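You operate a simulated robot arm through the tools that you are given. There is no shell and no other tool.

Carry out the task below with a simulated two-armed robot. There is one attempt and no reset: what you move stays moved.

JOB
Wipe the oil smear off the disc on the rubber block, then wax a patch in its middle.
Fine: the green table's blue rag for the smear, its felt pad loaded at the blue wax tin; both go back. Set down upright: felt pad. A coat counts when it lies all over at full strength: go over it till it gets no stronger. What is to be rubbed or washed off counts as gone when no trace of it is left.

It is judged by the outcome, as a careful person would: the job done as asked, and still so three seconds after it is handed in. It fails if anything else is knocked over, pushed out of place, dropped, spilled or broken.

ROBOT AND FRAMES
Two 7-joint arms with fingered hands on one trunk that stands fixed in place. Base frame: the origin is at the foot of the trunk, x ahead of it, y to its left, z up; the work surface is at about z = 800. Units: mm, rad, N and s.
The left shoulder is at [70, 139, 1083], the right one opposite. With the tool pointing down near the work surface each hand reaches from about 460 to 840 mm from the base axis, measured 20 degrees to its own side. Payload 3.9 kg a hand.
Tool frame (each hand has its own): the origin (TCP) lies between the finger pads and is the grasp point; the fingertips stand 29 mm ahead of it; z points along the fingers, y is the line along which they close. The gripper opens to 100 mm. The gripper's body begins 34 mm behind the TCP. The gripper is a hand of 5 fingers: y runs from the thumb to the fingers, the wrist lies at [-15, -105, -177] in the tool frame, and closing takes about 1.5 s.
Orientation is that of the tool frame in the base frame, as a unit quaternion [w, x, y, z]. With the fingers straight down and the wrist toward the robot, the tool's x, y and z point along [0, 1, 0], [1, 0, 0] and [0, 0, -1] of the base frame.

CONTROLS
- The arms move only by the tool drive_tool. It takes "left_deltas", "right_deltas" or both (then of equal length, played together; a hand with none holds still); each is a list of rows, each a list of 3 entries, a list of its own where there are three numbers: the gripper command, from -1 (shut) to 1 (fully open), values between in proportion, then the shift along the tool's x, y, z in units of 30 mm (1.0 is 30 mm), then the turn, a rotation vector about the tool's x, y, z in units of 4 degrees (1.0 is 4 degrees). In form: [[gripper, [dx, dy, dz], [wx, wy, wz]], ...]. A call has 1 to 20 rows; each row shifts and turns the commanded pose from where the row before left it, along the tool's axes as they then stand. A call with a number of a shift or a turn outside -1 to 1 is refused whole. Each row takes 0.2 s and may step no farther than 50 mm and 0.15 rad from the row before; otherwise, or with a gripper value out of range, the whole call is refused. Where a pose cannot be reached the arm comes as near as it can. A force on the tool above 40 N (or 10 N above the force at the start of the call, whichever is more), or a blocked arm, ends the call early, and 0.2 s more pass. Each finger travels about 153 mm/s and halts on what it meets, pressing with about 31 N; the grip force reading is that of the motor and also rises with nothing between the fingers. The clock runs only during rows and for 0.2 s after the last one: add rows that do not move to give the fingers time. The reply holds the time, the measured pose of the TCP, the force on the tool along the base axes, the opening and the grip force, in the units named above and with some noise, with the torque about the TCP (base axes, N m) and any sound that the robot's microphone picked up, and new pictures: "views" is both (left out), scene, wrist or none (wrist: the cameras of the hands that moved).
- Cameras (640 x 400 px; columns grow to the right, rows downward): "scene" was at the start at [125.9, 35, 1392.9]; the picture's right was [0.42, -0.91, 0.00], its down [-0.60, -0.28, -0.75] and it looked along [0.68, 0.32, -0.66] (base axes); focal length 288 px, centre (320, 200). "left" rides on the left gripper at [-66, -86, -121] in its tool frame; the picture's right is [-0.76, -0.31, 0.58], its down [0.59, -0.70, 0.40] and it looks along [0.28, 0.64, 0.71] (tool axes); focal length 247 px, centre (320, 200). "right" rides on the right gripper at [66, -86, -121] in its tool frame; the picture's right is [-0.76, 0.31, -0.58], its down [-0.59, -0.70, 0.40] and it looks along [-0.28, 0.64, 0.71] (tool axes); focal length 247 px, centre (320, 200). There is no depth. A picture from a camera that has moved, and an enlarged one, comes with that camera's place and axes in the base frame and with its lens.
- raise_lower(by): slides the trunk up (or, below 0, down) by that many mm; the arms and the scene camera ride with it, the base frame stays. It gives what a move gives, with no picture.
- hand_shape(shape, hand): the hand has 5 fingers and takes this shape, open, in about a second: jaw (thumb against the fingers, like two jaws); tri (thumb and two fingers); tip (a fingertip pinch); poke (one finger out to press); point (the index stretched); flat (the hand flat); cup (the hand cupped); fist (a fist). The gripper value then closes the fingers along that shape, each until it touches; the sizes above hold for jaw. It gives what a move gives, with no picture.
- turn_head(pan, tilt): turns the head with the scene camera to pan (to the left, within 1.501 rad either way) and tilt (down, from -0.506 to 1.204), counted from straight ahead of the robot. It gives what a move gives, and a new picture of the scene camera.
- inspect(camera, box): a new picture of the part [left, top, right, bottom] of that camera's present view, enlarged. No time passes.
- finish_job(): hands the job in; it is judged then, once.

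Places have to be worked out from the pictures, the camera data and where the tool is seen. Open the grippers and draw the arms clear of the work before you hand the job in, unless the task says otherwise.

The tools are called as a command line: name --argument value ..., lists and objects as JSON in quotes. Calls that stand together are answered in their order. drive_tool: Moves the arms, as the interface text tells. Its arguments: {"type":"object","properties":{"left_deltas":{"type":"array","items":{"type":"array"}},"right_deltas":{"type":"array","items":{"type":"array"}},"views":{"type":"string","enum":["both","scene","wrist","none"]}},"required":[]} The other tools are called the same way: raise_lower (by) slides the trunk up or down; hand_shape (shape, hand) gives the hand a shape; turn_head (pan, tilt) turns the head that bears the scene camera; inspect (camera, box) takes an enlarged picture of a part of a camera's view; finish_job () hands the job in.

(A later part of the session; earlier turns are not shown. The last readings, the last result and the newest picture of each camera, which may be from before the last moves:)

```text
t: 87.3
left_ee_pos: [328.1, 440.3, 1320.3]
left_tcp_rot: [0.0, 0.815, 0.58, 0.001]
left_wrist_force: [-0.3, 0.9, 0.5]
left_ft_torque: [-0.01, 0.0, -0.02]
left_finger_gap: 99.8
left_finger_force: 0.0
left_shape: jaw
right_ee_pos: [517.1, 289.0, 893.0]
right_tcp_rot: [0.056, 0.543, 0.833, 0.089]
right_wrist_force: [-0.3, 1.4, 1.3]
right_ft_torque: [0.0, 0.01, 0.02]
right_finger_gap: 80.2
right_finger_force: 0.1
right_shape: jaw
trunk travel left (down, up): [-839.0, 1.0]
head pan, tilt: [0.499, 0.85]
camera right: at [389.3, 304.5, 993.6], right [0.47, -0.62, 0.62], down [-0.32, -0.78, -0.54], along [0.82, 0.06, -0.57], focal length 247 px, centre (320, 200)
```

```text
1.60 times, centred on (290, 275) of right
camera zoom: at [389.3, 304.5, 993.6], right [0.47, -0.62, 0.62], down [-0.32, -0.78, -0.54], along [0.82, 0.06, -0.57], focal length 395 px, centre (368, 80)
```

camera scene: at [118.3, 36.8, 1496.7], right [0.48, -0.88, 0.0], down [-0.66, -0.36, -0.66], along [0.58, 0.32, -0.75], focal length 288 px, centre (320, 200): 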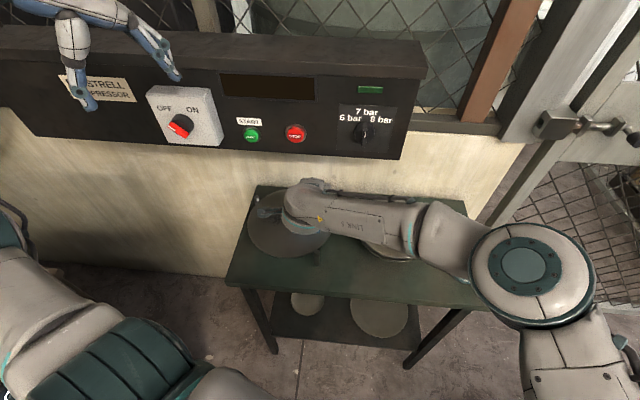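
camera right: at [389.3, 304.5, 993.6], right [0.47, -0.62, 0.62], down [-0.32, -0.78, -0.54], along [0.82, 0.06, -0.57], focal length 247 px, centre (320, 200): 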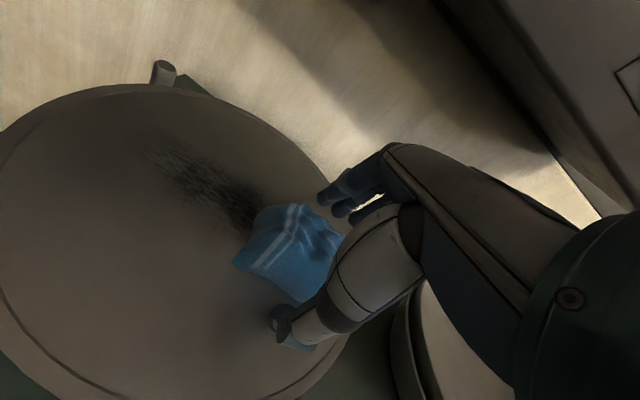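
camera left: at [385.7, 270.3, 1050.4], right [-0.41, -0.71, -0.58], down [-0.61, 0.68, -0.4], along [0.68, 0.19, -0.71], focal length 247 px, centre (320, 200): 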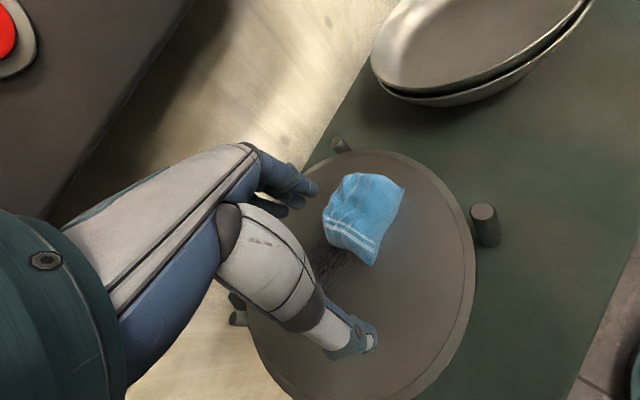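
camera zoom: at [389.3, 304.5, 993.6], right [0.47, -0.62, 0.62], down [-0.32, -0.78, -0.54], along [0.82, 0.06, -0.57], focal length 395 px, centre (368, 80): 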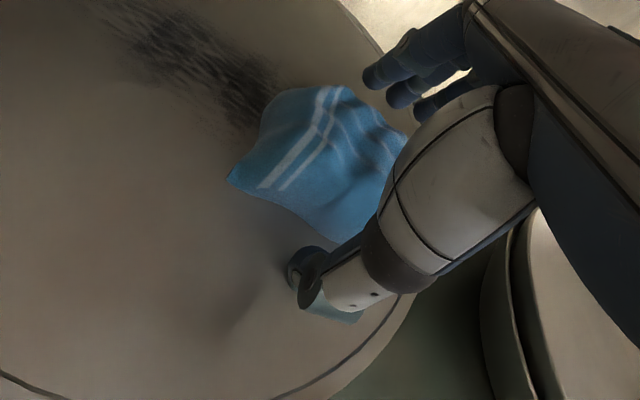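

Thumb and fingers straddle the rag nicely. I close the hand.

drive_tool --right_deltas '[[0.2, [0, 0, 0], [0, 0, 0]], [-0.2, [0, 0, 0], [0, 0, 0]], [-0.6, [0, 0, 0], [0, 0, 0]], [-1, [0, 0, 0], [0, 0, 0]], [-1, [0, 0, 0], [0, 0, 0]], [-1, [0, 0, 0], [0, 0, 0]], [-1, [0, 0, 0], [0, 0, 0]]]' --views "wrist"

inspect --camera "right" --box '[180, 150, 400, 400]'

```text
t: 88.9
left_ee_pos: [327.4, 439.5, 1320.9]
left_tcp_rot: [0.001, 0.814, 0.58, 0.0]
left_wrist_force: [-0.8, 0.0, -0.5]
left_ft_torque: [0.0, -0.02, 0.01]
left_finger_gap: 99.7
left_finger_force: 0.0
left_shape: jaw
right_ee_pos: [516.8, 289.5, 893.4]
right_tcp_rot: [0.056, 0.543, 0.833, 0.088]
right_wrist_force: [-0.2, -0.1, 1.6]
right_ft_torque: [0.0, 0.04, 0.06]
right_finger_gap: 40.4
right_finger_force: 31.2
right_shape: jaw
trunk travel left (down, up): [-839.0, 1.0]
head pan, tilt: [0.499, 0.85]
camera right: at [389.1, 304.3, 993.9], right [0.47, -0.62, 0.63], down [-0.32, -0.78, -0.54], along [0.82, 0.06, -0.57], focal length 247 px, centre (320, 200)
```

right: 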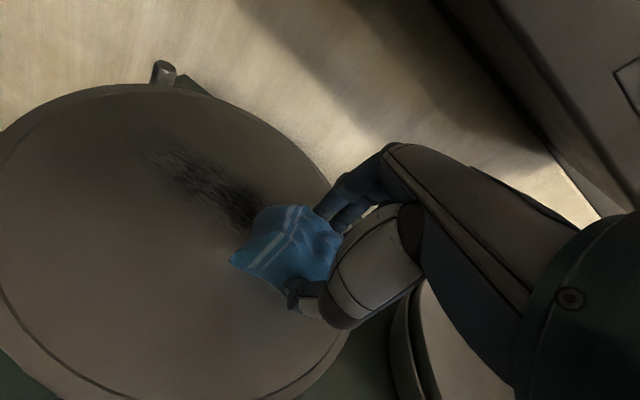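

```text
1.60 times, centred on (290, 275) of right
camera zoom: at [389.1, 304.3, 993.9], right [0.47, -0.62, 0.63], down [-0.32, -0.78, -0.54], along [0.82, 0.06, -0.57], focal length 395 px, centre (368, 80)
```

zoom: 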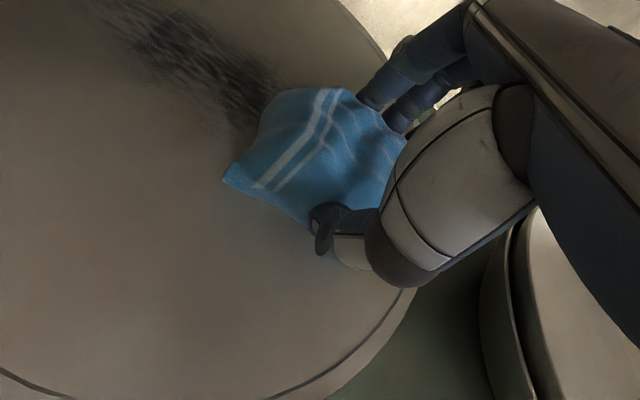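

Gripped at gap 40 mm with the rag resting on the disc. I press ~2 mm and slide left along the smear for a first test stroke.

drive_tool --right_deltas '[[-1, [0, -0.014, 0.065], [0, 0, 0]], [-1, [0.35, 0.007, 0.002], [0, 0, 0]], [-1, [0.35, 0.007, 0.002], [0, 0, 0]], [-1, [0.35, 0.007, 0.002], [0, 0, 0]]]' --views "wrist"

inspect --camera "right" --box '[100, 100, 340, 320]'

```text
t: 89.9
left_ee_pos: [326.8, 439.7, 1321.1]
left_tcp_rot: [0.001, 0.815, 0.58, 0.002]
left_wrist_force: [0.0, -0.1, -0.7]
left_ft_torque: [0.0, 0.01, -0.02]
left_finger_gap: 99.9
left_finger_force: 0.1
left_shape: jaw
right_ee_pos: [502.9, 318.1, 892.8]
right_tcp_rot: [0.055, 0.543, 0.833, 0.088]
right_wrist_force: [1.1, -3.2, 9.0]
right_ft_torque: [-0.13, 0.16, 0.06]
right_finger_gap: 41.2
right_finger_force: 30.9
right_shape: jaw
trunk travel left (down, up): [-839.0, 1.0]
head pan, tilt: [0.499, 0.85]
camera right: at [376.6, 333.1, 992.8], right [0.47, -0.62, 0.62], down [-0.32, -0.78, -0.54], along [0.82, 0.06, -0.57], focal length 247 px, centre (320, 200)
```

right: 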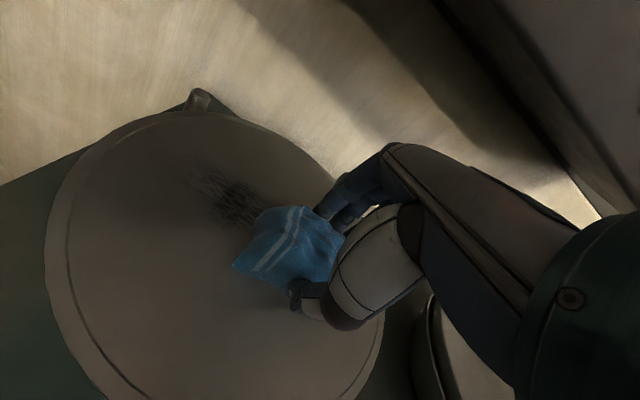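

```text
1.82 times, centred on (220, 210) of right
camera zoom: at [376.6, 333.1, 992.8], right [0.47, -0.62, 0.62], down [-0.32, -0.78, -0.54], along [0.82, 0.06, -0.57], focal length 449 px, centre (502, 182)
```

zoom: 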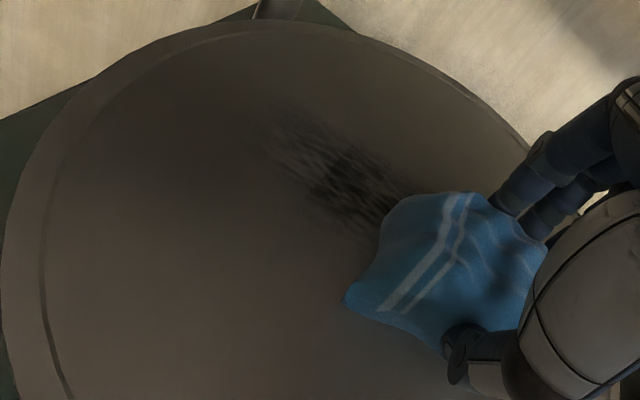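

The stroke works (9 N down, moving freely). I continue left.

drive_tool --right_deltas '[[-1, [0.35, 0.007, 0.002], [0, 0, 0]], [-1, [0.35, 0.007, 0.002], [0, 0, 0]], [-1, [0.35, 0.007, 0.002], [0, 0, 0]]]' --views "none"

```text
t: 90.7
left_ee_pos: [326.3, 440.4, 1320.7]
left_tcp_rot: [0.001, 0.815, 0.58, 0.001]
left_wrist_force: [0.7, 0.2, -0.6]
left_ft_torque: [0.01, -0.03, 0.02]
left_finger_gap: 99.9
left_finger_force: 0.0
left_shape: jaw
right_ee_pos: [499.0, 328.4, 893.7]
right_tcp_rot: [0.056, 0.543, 0.833, 0.088]
right_wrist_force: [-0.9, 0.1, 6.7]
right_ft_torque: [-0.05, 0.16, 0.05]
right_finger_gap: 40.9
right_finger_force: 30.5
right_shape: jaw
right hand out of reach, approached as far as the arm can: row 2, 3
trunk travel left (down, up): [-839.0, 1.0]
head pan, tilt: [0.499, 0.85]
```

Limit at yaw 24°. I turn the hand inward about 45° around the vertical in place (the rag pivots flat on the disc).

drive_tool --right_deltas '[[-1, [0, 0, 0], [0, 0.156, -0.734]], [-1, [0, 0, 0], [0, 0.156, -0.734]], [-1, [0, 0, 0], [0, 0.156, -0.734]], [-1, [0, 0, 0], [0, 0.156, -0.734]], [-1, [0, 0, 0], [0, 0.156, -0.734]], [-1, [0, 0, 0], [0, 0.156, -0.734]], [-1, [0, 0, 0], [0, 0.156, -0.734]], [-1, [0, 0, 0], [0, 0.156, -0.734]], [-1, [0, 0, 0], [0, 0.156, -0.734]], [-1, [0, 0, 0], [0, 0.156, -0.734]], [-1, [0, 0, 0], [0, 0.156, -0.734]], [-1, [0, 0, 0], [0, 0.156, -0.734]], [-1, [0, 0, 0], [0, 0.156, -0.734]], [-1, [0, 0, 0], [0, 0.156, -0.734]], [-1, [0, 0, 0], [0, 0.156, -0.734]]]' --views "wrist"

```text
t: 93.9
left_ee_pos: [326.0, 438.8, 1320.3]
left_tcp_rot: [0.002, 0.815, 0.58, 0.001]
left_wrist_force: [-0.1, 0.0, -0.6]
left_ft_torque: [0.01, -0.02, 0.01]
left_finger_gap: 100.1
left_finger_force: 0.2
left_shape: jaw
right_ee_pos: [499.8, 327.3, 893.2]
right_tcp_rot: [0.021, 0.208, 0.973, 0.103]
right_wrist_force: [-0.9, -0.5, 8.9]
right_ft_torque: [-0.11, 0.24, -0.14]
right_finger_gap: 41.3
right_finger_force: 31.2
right_shape: jaw
right hand out of reach, approached as far as the arm can: row 15
trunk travel left (down, up): [-839.0, 1.0]
head pan, tilt: [0.499, 0.85]
camera right: at [395.0, 254.3, 992.4], right [0.77, -0.15, 0.63], down [0.29, -0.79, -0.54], along [0.57, 0.59, -0.56], focal length 247 px, centre (320, 200)
```

right: 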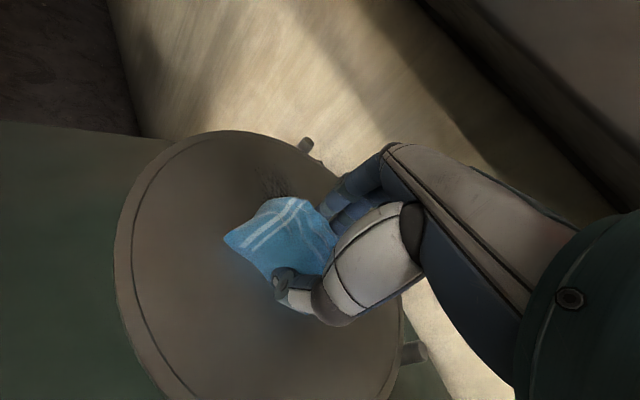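

Yaw ≈66°, rag flat with 9 N. I continue the stroke to the left along the smear.

drive_tool --right_deltas '[[-1, [0.244, 0.223, 0.048], [0, 0, 0]], [-1, [0.244, 0.223, 0.048], [0, 0, 0]], [-1, [0.244, 0.223, 0.048], [0, 0, 0]], [-1, [0.244, 0.223, 0.048], [0, 0, 0]]]' --views "wrist"

inspect --camera "right" --box '[140, 100, 380, 320]'

```text
t: 94.9
left_ee_pos: [327.7, 438.3, 1321.7]
left_tcp_rot: [0.001, 0.814, 0.58, 0.001]
left_wrist_force: [0.8, 0.3, 0.2]
left_ft_torque: [-0.04, -0.02, -0.02]
left_finger_gap: 99.9
left_finger_force: 0.0
left_shape: jaw
right_ee_pos: [484.7, 363.6, 891.4]
right_tcp_rot: [0.021, 0.209, 0.972, 0.103]
right_wrist_force: [1.1, -2.9, 10.4]
right_ft_torque: [-0.25, 0.15, 0.07]
right_finger_gap: 41.3
right_finger_force: 31.0
right_shape: jaw
trunk travel left (down, up): [-839.0, 1.0]
head pan, tilt: [0.499, 0.85]
camera right: at [379.1, 290.1, 992.3], right [0.77, -0.15, 0.63], down [0.29, -0.79, -0.54], along [0.57, 0.59, -0.56], focal length 247 px, centre (320, 200)
```

right: 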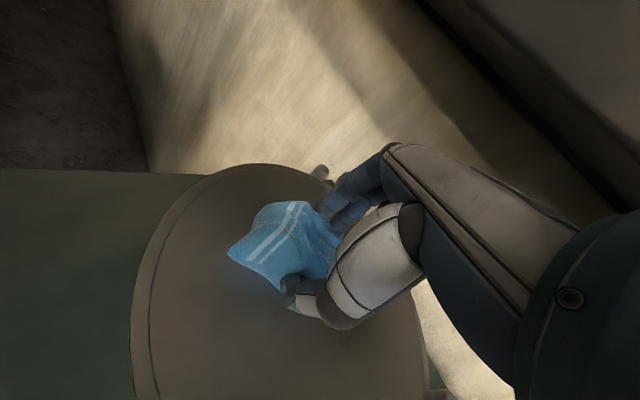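

```text
1.82 times, centred on (260, 210) of right
camera zoom: at [379.1, 290.1, 992.3], right [0.77, -0.15, 0.63], down [0.29, -0.79, -0.54], along [0.57, 0.59, -0.56], focal length 449 px, centre (429, 182)
```

zoom: 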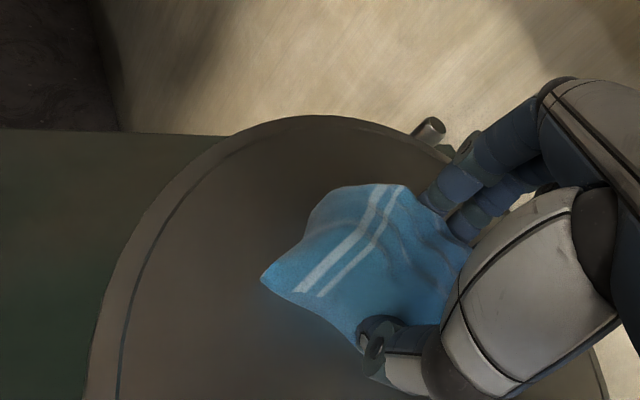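

Good: (485, 364) reached without limit. I continue another 40 mm left with a slight shift toward the back.

drive_tool --right_deltas '[[-1, [0.175, 0.294, 0.06], [0, 0, 0]], [-1, [0.175, 0.294, 0.06], [0, 0, 0]], [-1, [0.175, 0.294, 0.06], [0, 0, 0]]]' --views "wrist"

inspect --camera "right" --box '[140, 100, 380, 320]'

```text
t: 95.7
left_ee_pos: [327.8, 439.7, 1321.0]
left_tcp_rot: [0.001, 0.814, 0.58, 0.0]
left_wrist_force: [-0.1, 0.5, 0.4]
left_ft_torque: [0.01, 0.04, 0.01]
left_finger_gap: 99.9
left_finger_force: 0.0
left_shape: jaw
right_ee_pos: [469.5, 376.5, 895.1]
right_tcp_rot: [0.021, 0.208, 0.972, 0.103]
right_wrist_force: [-0.4, -0.5, -0.4]
right_ft_torque: [0.01, -0.01, 0.01]
right_finger_gap: 40.9
right_finger_force: 31.1
right_shape: jaw
right hand out of reach, approached as far as the arm can: row 1, 2, 3
trunk travel left (down, up): [-839.0, 1.0]
head pan, tilt: [0.499, 0.85]
camera right: at [364.4, 302.8, 994.9], right [0.77, -0.15, 0.63], down [0.29, -0.79, -0.54], along [0.57, 0.59, -0.56], focal length 247 px, centre (320, 200)
```

right: 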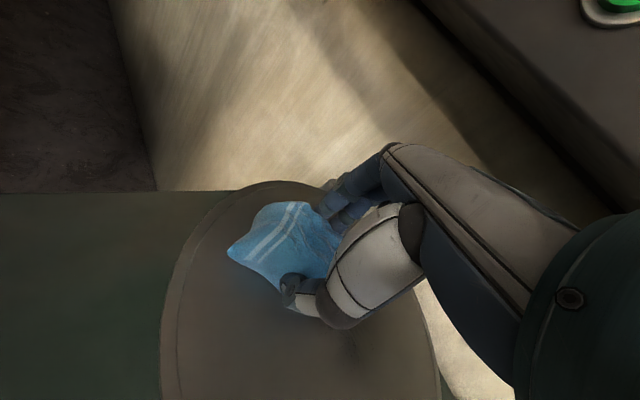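

```text
1.82 times, centred on (260, 210) of right
camera zoom: at [364.4, 302.8, 994.9], right [0.77, -0.15, 0.63], down [0.29, -0.79, -0.54], along [0.57, 0.59, -0.56], focal length 449 px, centre (429, 182)
```

zoom: 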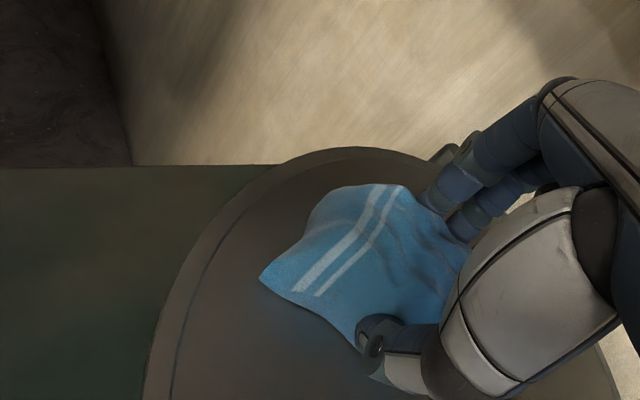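

I've hit the reach limit at (470, 377), rag lifted slightly. I check the disc from the left camera and scene to see what's left of the smear.

inspect --camera "left" --box '[320, 150, 640, 400]'

inspect --camera "scene" --box '[230, 170, 350, 270]'

```text
1.60 times, centred on (480, 275) of left
camera zoom: at [224.0, 407.5, 1440.2], right [-0.54, -0.62, -0.58], down [-0.47, 0.79, -0.4], along [0.7, 0.06, -0.71], focal length 395 px, centre (64, 80)
```

zoom: 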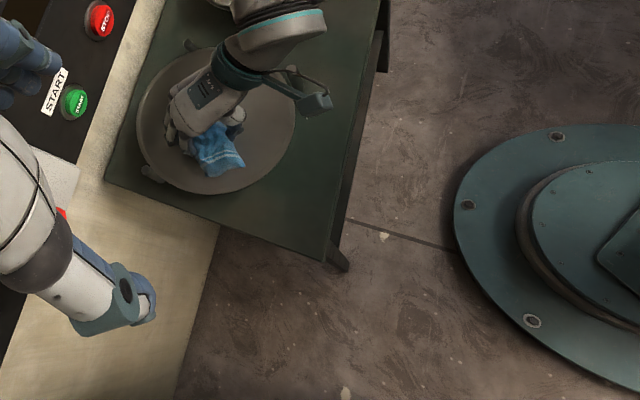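

```text
4.00 times, centred on (290, 220) of scene
camera zoom: at [118.5, 37.1, 1496.6], right [0.48, -0.88, 0.0], down [-0.66, -0.36, -0.66], along [0.58, 0.32, -0.75], focal length 1154 px, centre (440, 120)
```

zoom: 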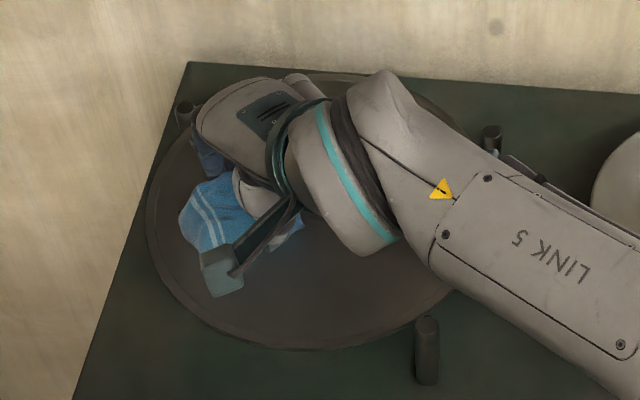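

I make a set of overlapping strokes in the reachable area with light pressure: rightward along the smear, then back along a line further to the rear.

drive_tool --right_deltas '[[-1, [-0.67, -0.25, 0.08], [0, 0, 0]], [-1, [-0.34, -0.28, -0.061], [0, 0, 0]], [-1, [-0.34, -0.28, -0.061], [0, 0, 0]], [-1, [-0.34, -0.28, -0.061], [0, 0, 0]], [-1, [-0.34, -0.28, -0.061], [0, 0, 0]], [-1, [-0.34, -0.28, -0.061], [0, 0, 0]], [-1, [-0.4, 0.407, 0.086], [0, 0, 0]], [-1, [0.268, 0.245, 0.053], [0, 0, 0]], [-1, [0.268, 0.245, 0.053], [0, 0, 0]], [-1, [0.268, 0.245, 0.053], [0, 0, 0]], [-1, [0.268, 0.245, 0.053], [0, 0, 0]], [-1, [0.268, 0.245, 0.053], [0, 0, 0]]]' --views "none"

```text
t: 98.3
left_ee_pos: [328.0, 440.6, 1320.3]
left_tcp_rot: [0.001, 0.815, 0.58, 0.001]
left_wrist_force: [-0.7, 0.3, 0.7]
left_ft_torque: [-0.01, 0.04, -0.01]
left_finger_gap: 99.8
left_finger_force: 0.0
left_shape: jaw
right_ee_pos: [513.5, 346.6, 896.0]
right_tcp_rot: [0.043, 0.232, 0.964, 0.124]
right_wrist_force: [0.2, 0.4, 0.0]
right_ft_torque: [-0.06, -0.02, -0.03]
right_finger_gap: 40.6
right_finger_force: 30.8
right_shape: jaw
right hand out of reach, approached as far as the arm can: row 7, 8
trunk travel left (down, up): [-839.0, 1.0]
head pan, tilt: [0.499, 0.85]
```

The yaw drifted a little at an inner limit. I correct the tilt, lift the rag 50 mm, and look at the result.

drive_tool --right_deltas '[[-1, [0, 0, -0.5], [0.75, 0.375, 0]], [-1, [-0.6, -0.6, -0.6], [0, 0, 0]], [-1, [-0.8, -0.6, -0.5], [0, 0, 0]], [-1, [-0.8, -0.6, 0], [0, 0, 0]], [-1, [-0.8, -0.6, 0], [0, 0, 0]]]' --views "wrist"

inspect --camera "left" --box '[370, 170, 500, 280]'

inspect --camera "scene" --box '[230, 170, 350, 270]'

```text
t: 99.5
left_ee_pos: [329.3, 439.4, 1320.7]
left_tcp_rot: [0.001, 0.814, 0.58, 0.0]
left_wrist_force: [0.0, 0.7, 0.3]
left_ft_torque: [0.01, -0.01, 0.02]
left_finger_gap: 99.7
left_finger_force: 0.0
left_shape: jaw
right_ee_pos: [551.9, 241.2, 930.0]
right_tcp_rot: [0.023, 0.232, 0.967, 0.102]
right_wrist_force: [0.5, 0.4, -0.9]
right_ft_torque: [0.0, 0.02, -0.02]
right_finger_gap: 40.7
right_finger_force: 31.4
right_shape: jaw
right hand out of reach, approached as far as the arm can: row 5
trunk travel left (down, up): [-839.0, 1.0]
head pan, tilt: [0.499, 0.85]
camera right: at [443.4, 173.5, 1030.5], right [0.76, -0.18, 0.63], down [0.25, -0.81, -0.54], along [0.6, 0.56, -0.56], focal length 247 px, centre (320, 200)
```

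right: 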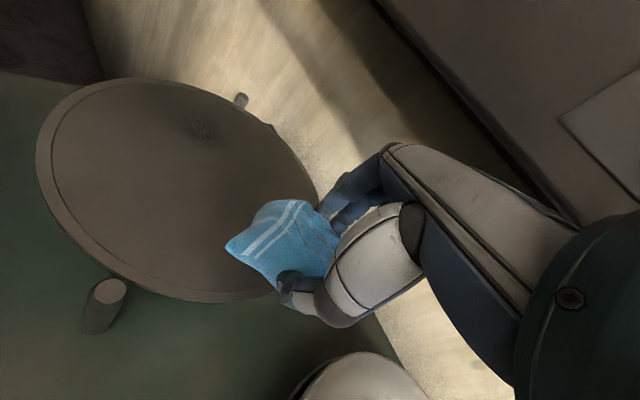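

```text
3.64 times, centred on (435, 225) of left
camera zoom: at [224.4, 406.4, 1440.6], right [-0.54, -0.62, -0.58], down [-0.47, 0.79, -0.4], along [0.7, 0.06, -0.71], focal length 898 px, centre (-98, 109)
```

zoom: 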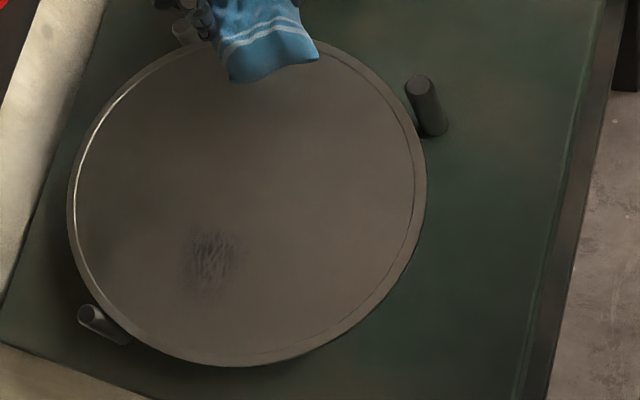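

```text
4.00 times, centred on (290, 220) of scene
camera zoom: at [118.9, 35.9, 1496.7], right [0.48, -0.88, 0.0], down [-0.66, -0.36, -0.66], along [0.58, 0.32, -0.75], focal length 1154 px, centre (440, 120)
```

zoom: 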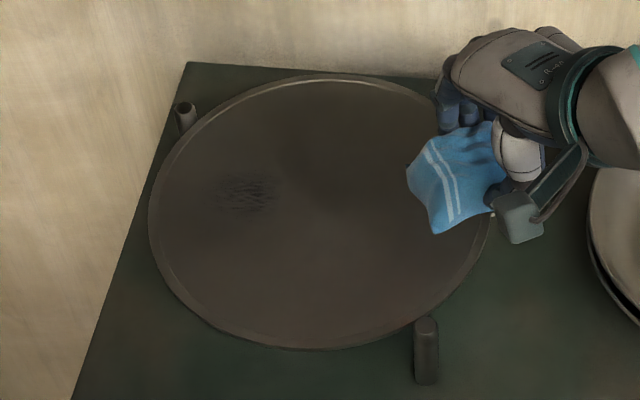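

Nearly all of the smear is gone; only a faint patch about e≈-150…-199 mm (around (485, 392)) remains at the left end, 10–15 mm beyond my reach. Lowering the trunk should level the forearm and extend it, so I raise the hand first, then lower the trunk by 54 mm.

drive_tool --right_deltas '[[-1, [0, 0.14, -0.65], [0, 0, 0]], [-1, [0, 0.14, -0.65], [0, 0, 0]], [-1, [0, 0.14, -0.65], [0, 0, 0]]]' --views "none"

raise_lower --by -54

```text
t: 100.3
left_ee_pos: [327.2, 442.1, 1319.4]
left_tcp_rot: [0.002, 0.814, 0.581, 0.0]
left_wrist_force: [-0.4, 1.3, -0.7]
left_ft_torque: [0.01, 0.03, -0.02]
left_finger_gap: 99.8
left_finger_force: 0.0
left_shape: jaw
right_ee_pos: [553.6, 255.5, 965.3]
right_tcp_rot: [0.043, 0.246, 0.961, 0.119]
right_wrist_force: [-0.7, 0.8, 0.2]
right_ft_torque: [-0.01, -0.03, 0.02]
right_finger_gap: 40.7
right_finger_force: 31.4
right_shape: jaw
right hand out of reach, approached as far as the arm can: row 2, 3
trunk travel left (down, up): [-839.0, 1.0]
head pan, tilt: [0.499, 0.85]
```

```text
t: 101.3
left_ee_pos: [327.8, 440.1, 1267.0]
left_tcp_rot: [0.0, 0.815, 0.58, 0.001]
left_wrist_force: [-0.4, -0.3, 0.5]
left_ft_torque: [-0.04, 0.01, 0.02]
left_finger_gap: 99.8
left_finger_force: 0.0
left_shape: jaw
right_ee_pos: [554.3, 253.7, 910.2]
right_tcp_rot: [0.042, 0.245, 0.961, 0.12]
right_wrist_force: [0.7, 0.3, -0.8]
right_ft_torque: [-0.03, -0.04, 0.03]
right_finger_gap: 40.4
right_finger_force: 31.2
right_shape: jaw
trunk travel left (down, up): [-785.0, 55.0]
head pan, tilt: [0.499, 0.85]
```

The hand is at (554, 254, 910), safely above the disc. I move it left to (490, 350) at z≈905 while restoring the 12° tilt.

drive_tool --right_deltas '[[-1, [0.682, 0.339, 0.05], [0.34, 0.16, 0]], [-1, [0.682, 0.339, 0.08], [0.34, 0.16, 0]], [-1, [0.682, 0.339, 0.107], [0, 0, 0]], [-1, [0.682, 0.339, 0.107], [0, 0, 0]], [-1, [0.682, 0.339, 0.107], [0, 0, 0]]]' --views "none"

```text
t: 102.5
left_ee_pos: [327.8, 440.7, 1266.5]
left_tcp_rot: [0.001, 0.814, 0.581, 0.001]
left_wrist_force: [0.1, 0.3, -0.3]
left_ft_torque: [-0.02, 0.0, 0.07]
left_finger_gap: 99.7
left_finger_force: 0.0
left_shape: jaw
right_ee_pos: [488.1, 350.4, 906.7]
right_tcp_rot: [0.025, 0.246, 0.964, 0.099]
right_wrist_force: [0.8, 0.7, -1.1]
right_ft_torque: [0.02, 0.0, -0.01]
right_finger_gap: 40.5
right_finger_force: 31.1
right_shape: jaw
trunk travel left (down, up): [-785.0, 55.0]
head pan, tilt: [0.499, 0.85]
```

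Good. I push on toward (485, 385, 900), just above the surface, to see how far it reaches.

drive_tool --right_deltas '[[-1, [0.213, 0.3, 0.1], [0, 0, 0]], [-1, [0.213, 0.3, 0.12], [0, 0, 0]], [-1, [0.213, 0.3, 0.14], [0, 0, 0]]]' --views "none"

```text
t: 103.3
left_ee_pos: [328.2, 440.3, 1265.4]
left_tcp_rot: [0.001, 0.815, 0.58, 0.001]
left_wrist_force: [0.3, -0.1, -0.6]
left_ft_torque: [0.05, -0.01, -0.01]
left_finger_gap: 99.8
left_finger_force: 0.1
left_shape: jaw
right_ee_pos: [481.9, 379.8, 905.5]
right_tcp_rot: [0.027, 0.24, 0.965, 0.101]
right_wrist_force: [0.4, 0.4, -0.2]
right_ft_torque: [-0.02, -0.01, 0.0]
right_finger_gap: 40.6
right_finger_force: 31.1
right_shape: jaw
right hand out of reach, approached as far as the arm can: row 3
trunk travel left (down, up): [-785.0, 55.0]
head pan, tilt: [0.499, 0.85]
```

Reached (482, 380): the rag's far edge now covers nearly the whole residue. I lower to contact there.

drive_tool --right_deltas '[[-1, [0, -0.027, 0.13], [0, 0, 0]], [-1, [0, -0.027, 0.13], [0, 0, 0]], [-1, [0, -0.027, 0.13], [0, 0, 0]], [-1, [0, -0.01, 0.06], [0, 0, 0]]]' --views "none"

```text
t: 104.3
left_ee_pos: [326.8, 440.2, 1266.4]
left_tcp_rot: [0.002, 0.815, 0.58, 0.001]
left_wrist_force: [1.1, 0.5, -1.0]
left_ft_torque: [0.01, 0.02, 0.03]
left_finger_gap: 99.6
left_finger_force: 0.0
left_shape: jaw
right_ee_pos: [480.8, 379.2, 893.9]
right_tcp_rot: [0.026, 0.246, 0.964, 0.101]
right_wrist_force: [1.5, 1.3, 6.2]
right_ft_torque: [0.0, 0.09, -0.03]
right_finger_gap: 41.1
right_finger_force: 30.9
right_shape: jaw
trunk travel left (down, up): [-785.0, 55.0]
head pan, tilt: [0.499, 0.85]
```

Contact at 6 N. I rub back, right, forward and left over the residue in small strokes.

drive_tool --right_deltas '[[-1, [0, -0.327, -0.06], [0, 0, 0]], [-1, [0, -0.327, -0.06], [0, 0, 0]], [-1, [-0.417, 0, 0], [0, 0, 0]], [-1, [-0.417, 0, 0], [0, 0, 0]], [-1, [0, 0.327, 0.068], [0, 0, 0]], [-1, [0, 0.327, 0.068], [0, 0, 0]], [-1, [0, 0.2, 0.041], [0, 0, 0]], [-1, [0.417, 0, 0], [0, 0, 0]], [-1, [0.417, 0, 0], [0, 0, 0]]]' --views "none"

```text
t: 106.3
left_ee_pos: [326.6, 438.7, 1267.6]
left_tcp_rot: [0.002, 0.815, 0.58, 0.001]
left_wrist_force: [0.4, 0.4, 0.5]
left_ft_torque: [0.0, -0.01, 0.0]
left_finger_gap: 99.8
left_finger_force: 0.1
left_shape: jaw
right_ee_pos: [479.5, 379.4, 892.2]
right_tcp_rot: [0.026, 0.246, 0.964, 0.101]
right_wrist_force: [3.3, -0.4, 10.5]
right_ft_torque: [-0.13, 0.11, 0.07]
right_finger_gap: 41.6
right_finger_force: 30.9
right_shape: jaw
right hand out of reach, approached as far as the arm can: row 7
trunk travel left (down, up): [-785.0, 55.0]
head pan, tilt: [0.499, 0.85]
```

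Another set of strokes a bit further left and back, then right along the forward limit.

drive_tool --right_deltas '[[-1, [0.3, 0, 0], [0, 0, 0]], [-1, [0.2, -0.2, -0.04], [0, 0, 0]], [-1, [0, -0.3, -0.06], [0, 0, 0]], [-1, [0, 0.3, 0.06], [0, 0, 0]], [-1, [0, 0.2, 0.04], [0, 0, 0]], [-1, [-0.35, 0.05, 0.01], [0, 0, 0]], [-1, [-0.35, 0, 0], [0, 0, 0]], [-1, [-0.35, 0.0, 0], [0, 0, 0]], [-1, [-0.35, 0.0, 0], [0, 0, 0]], [-1, [0.35, 0.0, 0], [0, 0, 0]], [-1, [0.35, 0.0, 0], [0, 0, 0]], [-1, [0.35, 0.0, 0], [0, 0, 0]]]' --views "none"

```text
t: 108.9
left_ee_pos: [327.1, 439.1, 1266.7]
left_tcp_rot: [0.002, 0.815, 0.58, 0.003]
left_wrist_force: [-0.2, 0.1, -0.2]
left_ft_torque: [-0.02, -0.02, 0.02]
left_finger_gap: 99.8
left_finger_force: 0.1
left_shape: jaw
right_ee_pos: [476.0, 379.2, 891.3]
right_tcp_rot: [0.025, 0.246, 0.964, 0.101]
right_wrist_force: [2.2, -1.3, 11.4]
right_ft_torque: [-0.18, 0.11, 0.05]
right_finger_gap: 41.7
right_finger_force: 31.1
right_shape: jaw
right hand out of reach, approached as far as the arm can: row 1
trunk travel left (down, up): [-785.0, 55.0]
head pan, tilt: [0.499, 0.85]
```

Strokes done with about 11 N. I lift off, draw the hand back to the right, and look at the disc.

drive_tool --right_deltas '[[-1, [0, 0.05, -0.4], [0, 0, 0]], [-1, [-0.5, -0.3, -0.5], [0, 0, 0]], [-1, [-0.9, -0.4, -0.2], [0, 0, 0]], [-1, [-0.9, -0.4, -0.1], [0, 0, 0]], [-1, [-0.9, -0.4, 0], [0, 0, 0]]]' --views "wrist"

inspect --camera "left" --box '[370, 170, 500, 280]'

inspect --camera "scene" --box '[230, 170, 350, 270]'

```text
t: 110.1
left_ee_pos: [327.5, 438.6, 1266.6]
left_tcp_rot: [0.001, 0.815, 0.58, 0.001]
left_wrist_force: [0.5, -1.1, -0.1]
left_ft_torque: [0.0, 0.01, -0.03]
left_finger_gap: 100.0
left_finger_force: 0.1
left_shape: jaw
right_ee_pos: [537.8, 289.4, 918.7]
right_tcp_rot: [0.026, 0.245, 0.964, 0.1]
right_wrist_force: [-0.3, 0.5, 1.0]
right_ft_torque: [0.02, 0.02, 0.0]
right_finger_gap: 40.7
right_finger_force: 31.0
right_shape: jaw
trunk travel left (down, up): [-785.0, 55.0]
head pan, tilt: [0.499, 0.85]
camera right: at [428.5, 224.6, 1018.3], right [0.75, -0.2, 0.63], down [0.23, -0.81, -0.53], along [0.62, 0.54, -0.57], focal length 247 px, centre (320, 200)
```

right: 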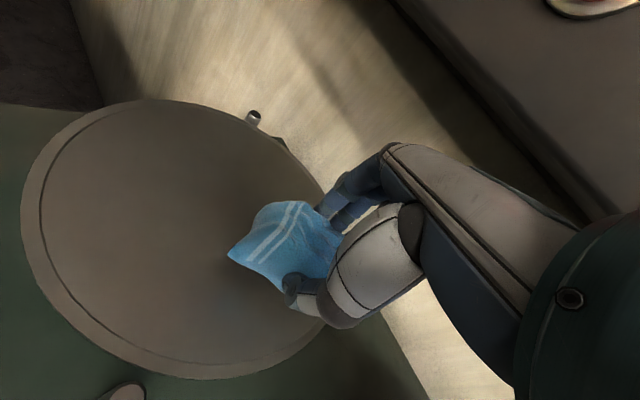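

```text
3.64 times, centred on (435, 225) of left
camera zoom: at [224.6, 406.2, 1386.6], right [-0.54, -0.61, -0.58], down [-0.47, 0.79, -0.4], along [0.7, 0.06, -0.71], focal length 898 px, centre (-98, 109)
```

zoom: 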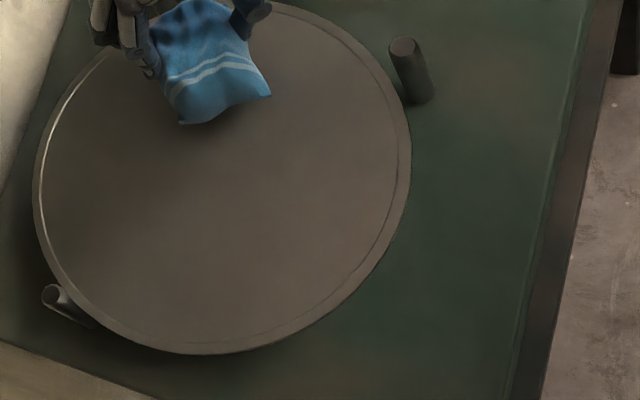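

```text
4.00 times, centred on (290, 220) of scene
camera zoom: at [119.1, 35.7, 1442.7], right [0.48, -0.88, 0.0], down [-0.66, -0.36, -0.66], along [0.58, 0.32, -0.75], focal length 1154 px, centre (440, 120)
```

zoom: 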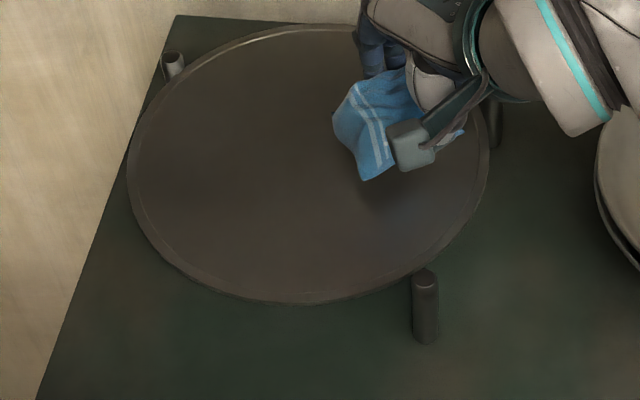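

The smear looks gone. I zoom in tightly to look for faint traces.

inspect --camera "left" --box '[380, 200, 440, 260]'

inspect --camera "right" --box '[60, 110, 260, 300]'

inspect --camera "scene" --box '[235, 175, 310, 235]'

```text
6.67 times, centred on (410, 230) of left
camera zoom: at [224.6, 406.2, 1386.6], right [-0.54, -0.61, -0.58], down [-0.47, 0.79, -0.4], along [0.7, 0.06, -0.71], focal length 1646 px, centre (-280, 0)
```

zoom: 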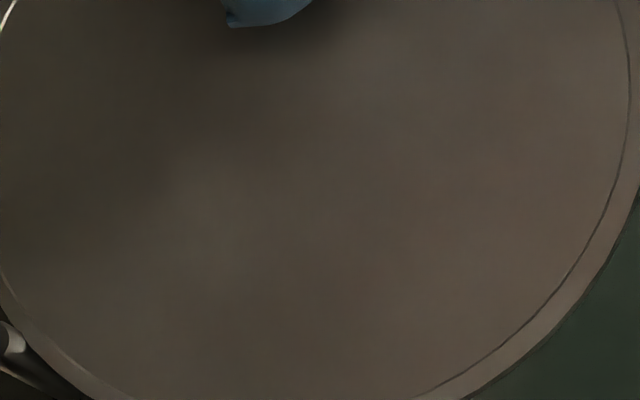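

```text
2.11 times, centred on (160, 205) of right
camera zoom: at [428.5, 224.6, 1018.3], right [0.75, -0.2, 0.63], down [0.23, -0.81, -0.53], along [0.62, 0.54, -0.57], focal length 520 px, centre (657, 190)
```

zoom: 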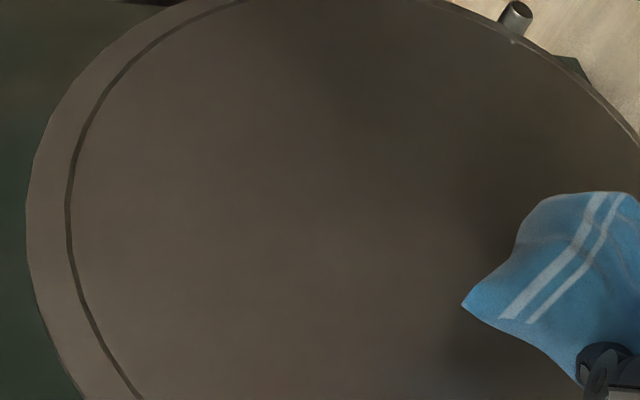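

```text
6.67 times, centred on (272, 205) of scene
camera zoom: at [119.1, 35.7, 1442.7], right [0.48, -0.88, 0.0], down [-0.66, -0.36, -0.66], along [0.58, 0.32, -0.75], focal length 1923 px, centre (637, 167)
```

zoom: 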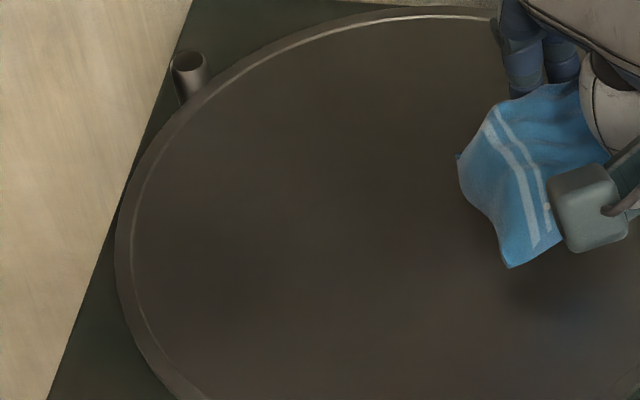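

No trace visible. Now I return the rag: lift a little and turn the hand back to yaw ≈20° around the vertical.

drive_tool --right_deltas '[[-1, [0, 0.1, -0.5], [0, 0, 0]], [-1, [0, 0.1, -0.4], [0, -0.149, 0.717]], [-1, [0, 0, 0], [0, -0.149, 0.717]], [-1, [0, 0, 0], [0, -0.149, 0.717]], [-1, [0, 0, 0], [0, -0.149, 0.717]], [-1, [0, 0, 0], [0, -0.149, 0.717]], [-1, [0, 0, 0], [0, -0.149, 0.717]], [-1, [0, 0, 0], [0, -0.149, 0.717]], [-1, [0, 0, 0], [0, -0.149, 0.717]], [-1, [0, 0, 0], [0, -0.149, 0.717]], [-1, [0, 0, 0], [0, -0.149, 0.717]], [-1, [0, 0, 0], [0, -0.149, 0.717]], [-1, [0, 0, 0], [0, -0.149, 0.717]], [-1, [0, 0, 0], [0, -0.149, 0.717]], [-1, [0, 0, 0], [0, -0.149, 0.717]]]' --views "none"

```text
t: 113.3
left_ee_pos: [327.5, 441.2, 1265.8]
left_tcp_rot: [0.002, 0.815, 0.58, 0.001]
left_wrist_force: [0.1, 0.4, -0.3]
left_ft_torque: [0.0, 0.02, -0.03]
left_finger_gap: 99.8
left_finger_force: 0.1
left_shape: jaw
right_ee_pos: [537.2, 291.9, 945.8]
right_tcp_rot: [0.059, 0.569, 0.816, 0.084]
right_wrist_force: [-0.1, -0.3, -0.6]
right_ft_torque: [0.01, 0.0, 0.01]
right_finger_gap: 40.6
right_finger_force: 31.4
right_shape: jaw
trunk travel left (down, up): [-785.0, 55.0]
head pan, tilt: [0.499, 0.85]
```

Yaw ≈20°, z≈946. I carry the rag to the right over the plates.

drive_tool --right_deltas '[[-1, [-0.6, 0.04, 0], [0, 0, 0]], [-1, [-0.94, 0.063, 0], [0, 0, 0]], [-1, [-0.94, 0.063, 0], [0, 0, 0]], [-1, [-0.94, 0.063, 0], [0, 0, 0]], [-1, [-0.94, 0.063, 0], [0, 0, 0]], [-1, [-0.94, 0.063, 0], [0, 0, 0]], [-1, [-0.94, 0.063, 0], [0, 0, 0]], [-1, [-0.94, 0.063, 0], [0, 0, 0]], [-1, [-0.94, 0.063, 0], [0, 0, 0]]]' --views "scene"

inspect --camera "left" --box '[370, 150, 500, 260]'

```text
t: 115.3
left_ee_pos: [329.0, 439.7, 1267.8]
left_tcp_rot: [0.0, 0.815, 0.58, 0.0]
left_wrist_force: [0.2, -0.4, -0.1]
left_ft_torque: [-0.03, 0.0, -0.01]
left_finger_gap: 100.0
left_finger_force: 0.0
left_shape: jaw
right_ee_pos: [639.7, 68.4, 948.8]
right_tcp_rot: [0.059, 0.568, 0.817, 0.084]
right_wrist_force: [-0.5, 0.8, -0.1]
right_ft_torque: [0.01, -0.01, 0.0]
right_finger_gap: 40.9
right_finger_force: 31.1
right_shape: jaw
trunk travel left (down, up): [-785.0, 55.0]
head pan, tilt: [0.499, 0.85]
camera scene: at [118.7, 36.0, 1442.7], right [0.48, -0.88, 0.0], down [-0.66, -0.36, -0.66], along [0.58, 0.32, -0.75], focal length 288 px, centre (320, 200)
```

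scene: 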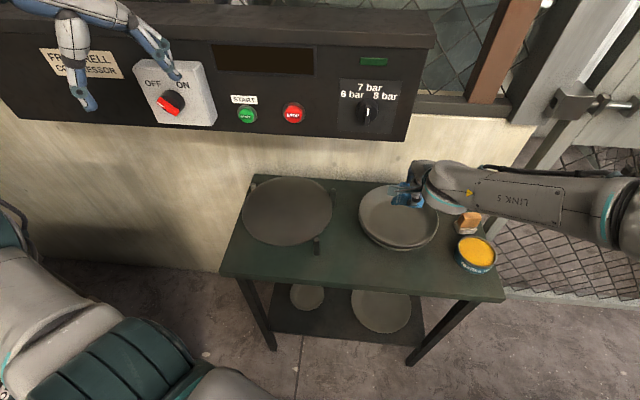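

```text
3.64 times, centred on (435, 205) of left
camera zoom: at [224.2, 406.5, 1386.6], right [-0.54, -0.62, -0.58], down [-0.47, 0.79, -0.4], along [0.7, 0.06, -0.71], focal length 898 px, centre (-98, 182)
```

zoom: 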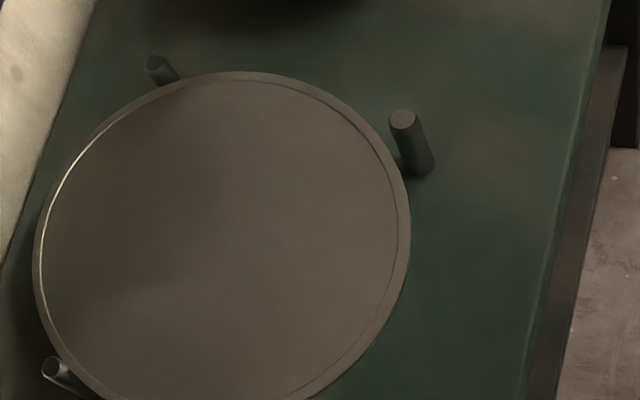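

The disc is entirely clean. I go on toward the rag's original place, staying at z≈925.

drive_tool --right_deltas '[[-1, [-0.84, 0.424, 0.2], [0, 0, 0]], [-1, [-0.84, 0.424, 0.2], [0, 0, 0]], [-1, [-0.84, 0.424, 0.2], [0, 0, 0]], [-1, [-0.84, 0.424, 0.2], [0, 0, 0]], [-1, [-0.84, 0.424, 0.2], [0, 0, 0]]]' --views "none"

```text
t: 116.5
left_ee_pos: [328.3, 439.2, 1265.4]
left_tcp_rot: [0.001, 0.815, 0.58, 0.0]
left_wrist_force: [0.5, -0.4, -0.4]
left_ft_torque: [0.01, 0.01, -0.03]
left_finger_gap: 99.8
left_finger_force: 0.1
left_shape: jaw
right_ee_pos: [746.8, -26.1, 933.2]
right_tcp_rot: [0.058, 0.568, 0.817, 0.085]
right_wrist_force: [0.4, -0.2, -0.5]
right_ft_torque: [0.03, -0.02, -0.01]
right_finger_gap: 40.5
right_finger_force: 31.0
right_shape: jaw
trunk travel left (down, up): [-785.0, 55.0]
head pan, tilt: [0.499, 0.85]
```

No limit so far. I move over the rag's spot (780, -55).

drive_tool --right_deltas '[[-1, [-0.64, 0.325, 0.15], [0, 0, 0]], [-1, [-0.64, 0.325, 0.15], [0, 0, 0]]]' --views "wrist"

inspect --camera "scene" --box '[420, 150, 520, 250]'

```text
t: 117.1
left_ee_pos: [328.3, 439.3, 1265.9]
left_tcp_rot: [0.0, 0.814, 0.58, 0.0]
left_wrist_force: [0.2, 0.1, -0.2]
left_ft_torque: [0.01, -0.02, -0.06]
left_finger_gap: 99.7
left_finger_force: 0.1
left_shape: jaw
right_ee_pos: [778.8, -54.6, 928.0]
right_tcp_rot: [0.059, 0.568, 0.817, 0.085]
right_wrist_force: [0.1, 0.2, 0.3]
right_ft_torque: [0.0, 0.03, -0.01]
right_finger_gap: 39.8
right_finger_force: 30.7
right_shape: jaw
trunk travel left (down, up): [-785.0, 55.0]
head pan, tilt: [0.499, 0.85]
camera right: at [653.7, -31.5, 1028.2], right [0.43, -0.65, 0.63], down [-0.36, -0.76, -0.53], along [0.82, 0.0, -0.57], focal length 247 px, centre (320, 200)
```

right: 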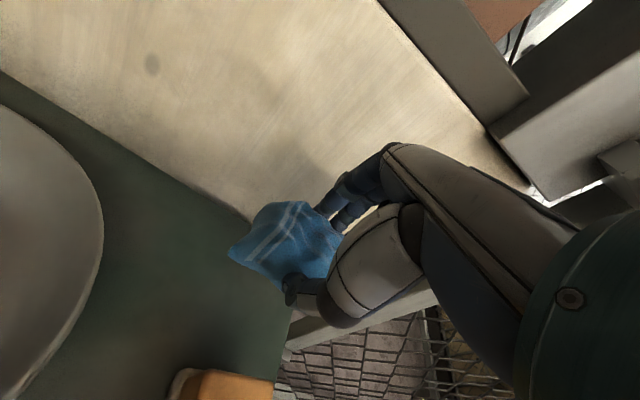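

```text
4.00 times, centred on (470, 200) of scene
camera zoom: at [119.2, 36.6, 1442.7], right [0.48, -0.88, 0.0], down [-0.66, -0.36, -0.66], along [0.58, 0.32, -0.75], focal length 1154 px, centre (-280, 200)
```

zoom: 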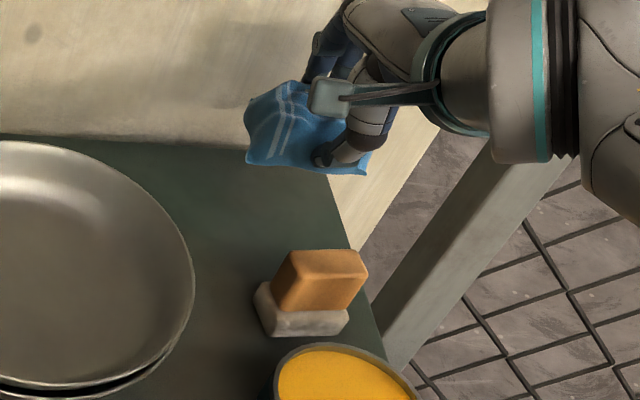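

Reachable at yaw 20°. I descend vertically toward the table, stopping a little above contact.

drive_tool --right_deltas '[[-1, [0.02, -0.12, 0.653], [0, 0, 0]], [-1, [0.0, -0.12, 0.653], [0, 0, 0]], [-1, [0, -0.12, 0.653], [0, 0, 0]], [-1, [0, -0.12, 0.653], [0, 0, 0]]]' --views "wrist"

inspect --camera "scene" --box '[420, 150, 520, 250]'

```text
t: 118.1
left_ee_pos: [328.9, 440.3, 1266.6]
left_tcp_rot: [0.001, 0.815, 0.579, 0.001]
left_wrist_force: [0.0, 1.2, 0.8]
left_ft_torque: [0.0, 0.03, -0.02]
left_finger_gap: 100.0
left_finger_force: 0.0
left_shape: jaw
right_ee_pos: [781.5, -52.1, 846.9]
right_tcp_rot: [0.058, 0.568, 0.817, 0.085]
right_wrist_force: [-1.3, -0.3, 0.3]
right_ft_torque: [0.03, 0.02, 0.01]
right_finger_gap: 40.4
right_finger_force: 31.1
right_shape: jaw
trunk travel left (down, up): [-785.0, 55.0]
head pan, tilt: [0.499, 0.85]
camera right: at [655.3, -29.7, 948.0], right [0.43, -0.65, 0.63], down [-0.36, -0.76, -0.53], along [0.82, 0.0, -0.57], focal length 247 px, centre (320, 200)
```

right: 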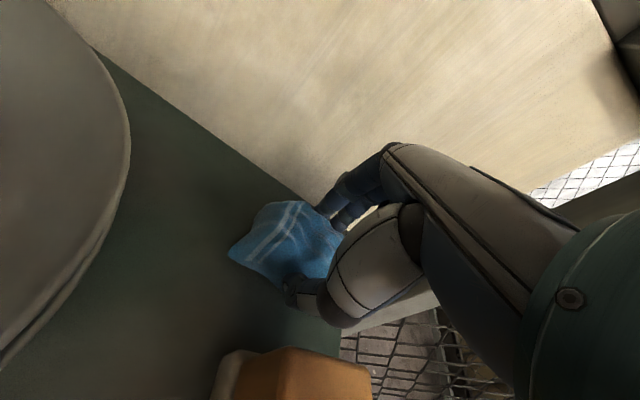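

```text
4.00 times, centred on (470, 200) of scene
camera zoom: at [119.3, 36.8, 1442.6], right [0.48, -0.88, 0.0], down [-0.66, -0.36, -0.66], along [0.58, 0.32, -0.75], focal length 1154 px, centre (-280, 200)
```

zoom: 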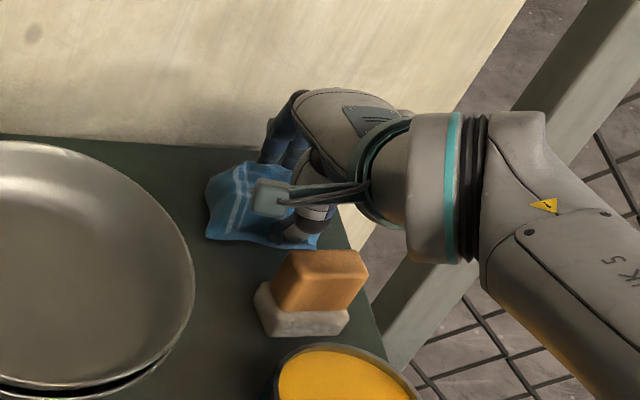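

Rag is ~6 mm above the table at the right spot. I lower it the rest of the way in small steps, watching force.

drive_tool --right_deltas '[[-1, [-0.1, -0.09, 0.05], [0, 0, 0]], [-1, [0, -0.01, 0.05], [0, 0, 0]], [-1, [0, -0.01, 0.05], [0, 0, 0]], [-1, [0, -0.01, 0.05], [0, 0, 0]]]' --views "none"

```text
t: 119.1
left_ee_pos: [328.3, 439.3, 1266.6]
left_tcp_rot: [0.001, 0.815, 0.579, 0.0]
left_wrist_force: [0.5, -0.6, -0.7]
left_ft_torque: [0.01, 0.0, -0.02]
left_finger_gap: 99.8
left_finger_force: 0.0
left_shape: jaw
right_ee_pos: [780.1, -56.6, 841.6]
right_tcp_rot: [0.06, 0.568, 0.817, 0.083]
right_wrist_force: [0.1, 0.0, 0.6]
right_ft_torque: [0.02, 0.03, 0.02]
right_finger_gap: 40.3
right_finger_force: 30.7
right_shape: jaw
trunk travel left (down, up): [-785.0, 55.0]
head pan, tilt: [0.499, 0.85]
```

drive_tool --right_deltas '[[-1, [0, -0.01, 0.04], [0, 0, 0]], [-1, [0, -0.01, 0.04], [0, 0, 0]], [-1, [0, -0.01, 0.04], [0, 0, 0]]]' --views "none"

```text
t: 119.9
left_ee_pos: [327.7, 439.9, 1267.2]
left_tcp_rot: [0.001, 0.814, 0.58, 0.001]
left_wrist_force: [0.3, -0.3, -1.0]
left_ft_torque: [0.0, 0.05, -0.01]
left_finger_gap: 99.7
left_finger_force: 0.0
left_shape: jaw
right_ee_pos: [779.7, -55.8, 840.4]
right_tcp_rot: [0.061, 0.568, 0.817, 0.085]
right_wrist_force: [1.7, -1.2, 7.8]
right_ft_torque: [0.05, 0.04, -0.06]
right_finger_gap: 40.5
right_finger_force: 31.0
right_shape: jaw
trunk travel left (down, up): [-785.0, 55.0]
head pan, tilt: [0.499, 0.85]
```

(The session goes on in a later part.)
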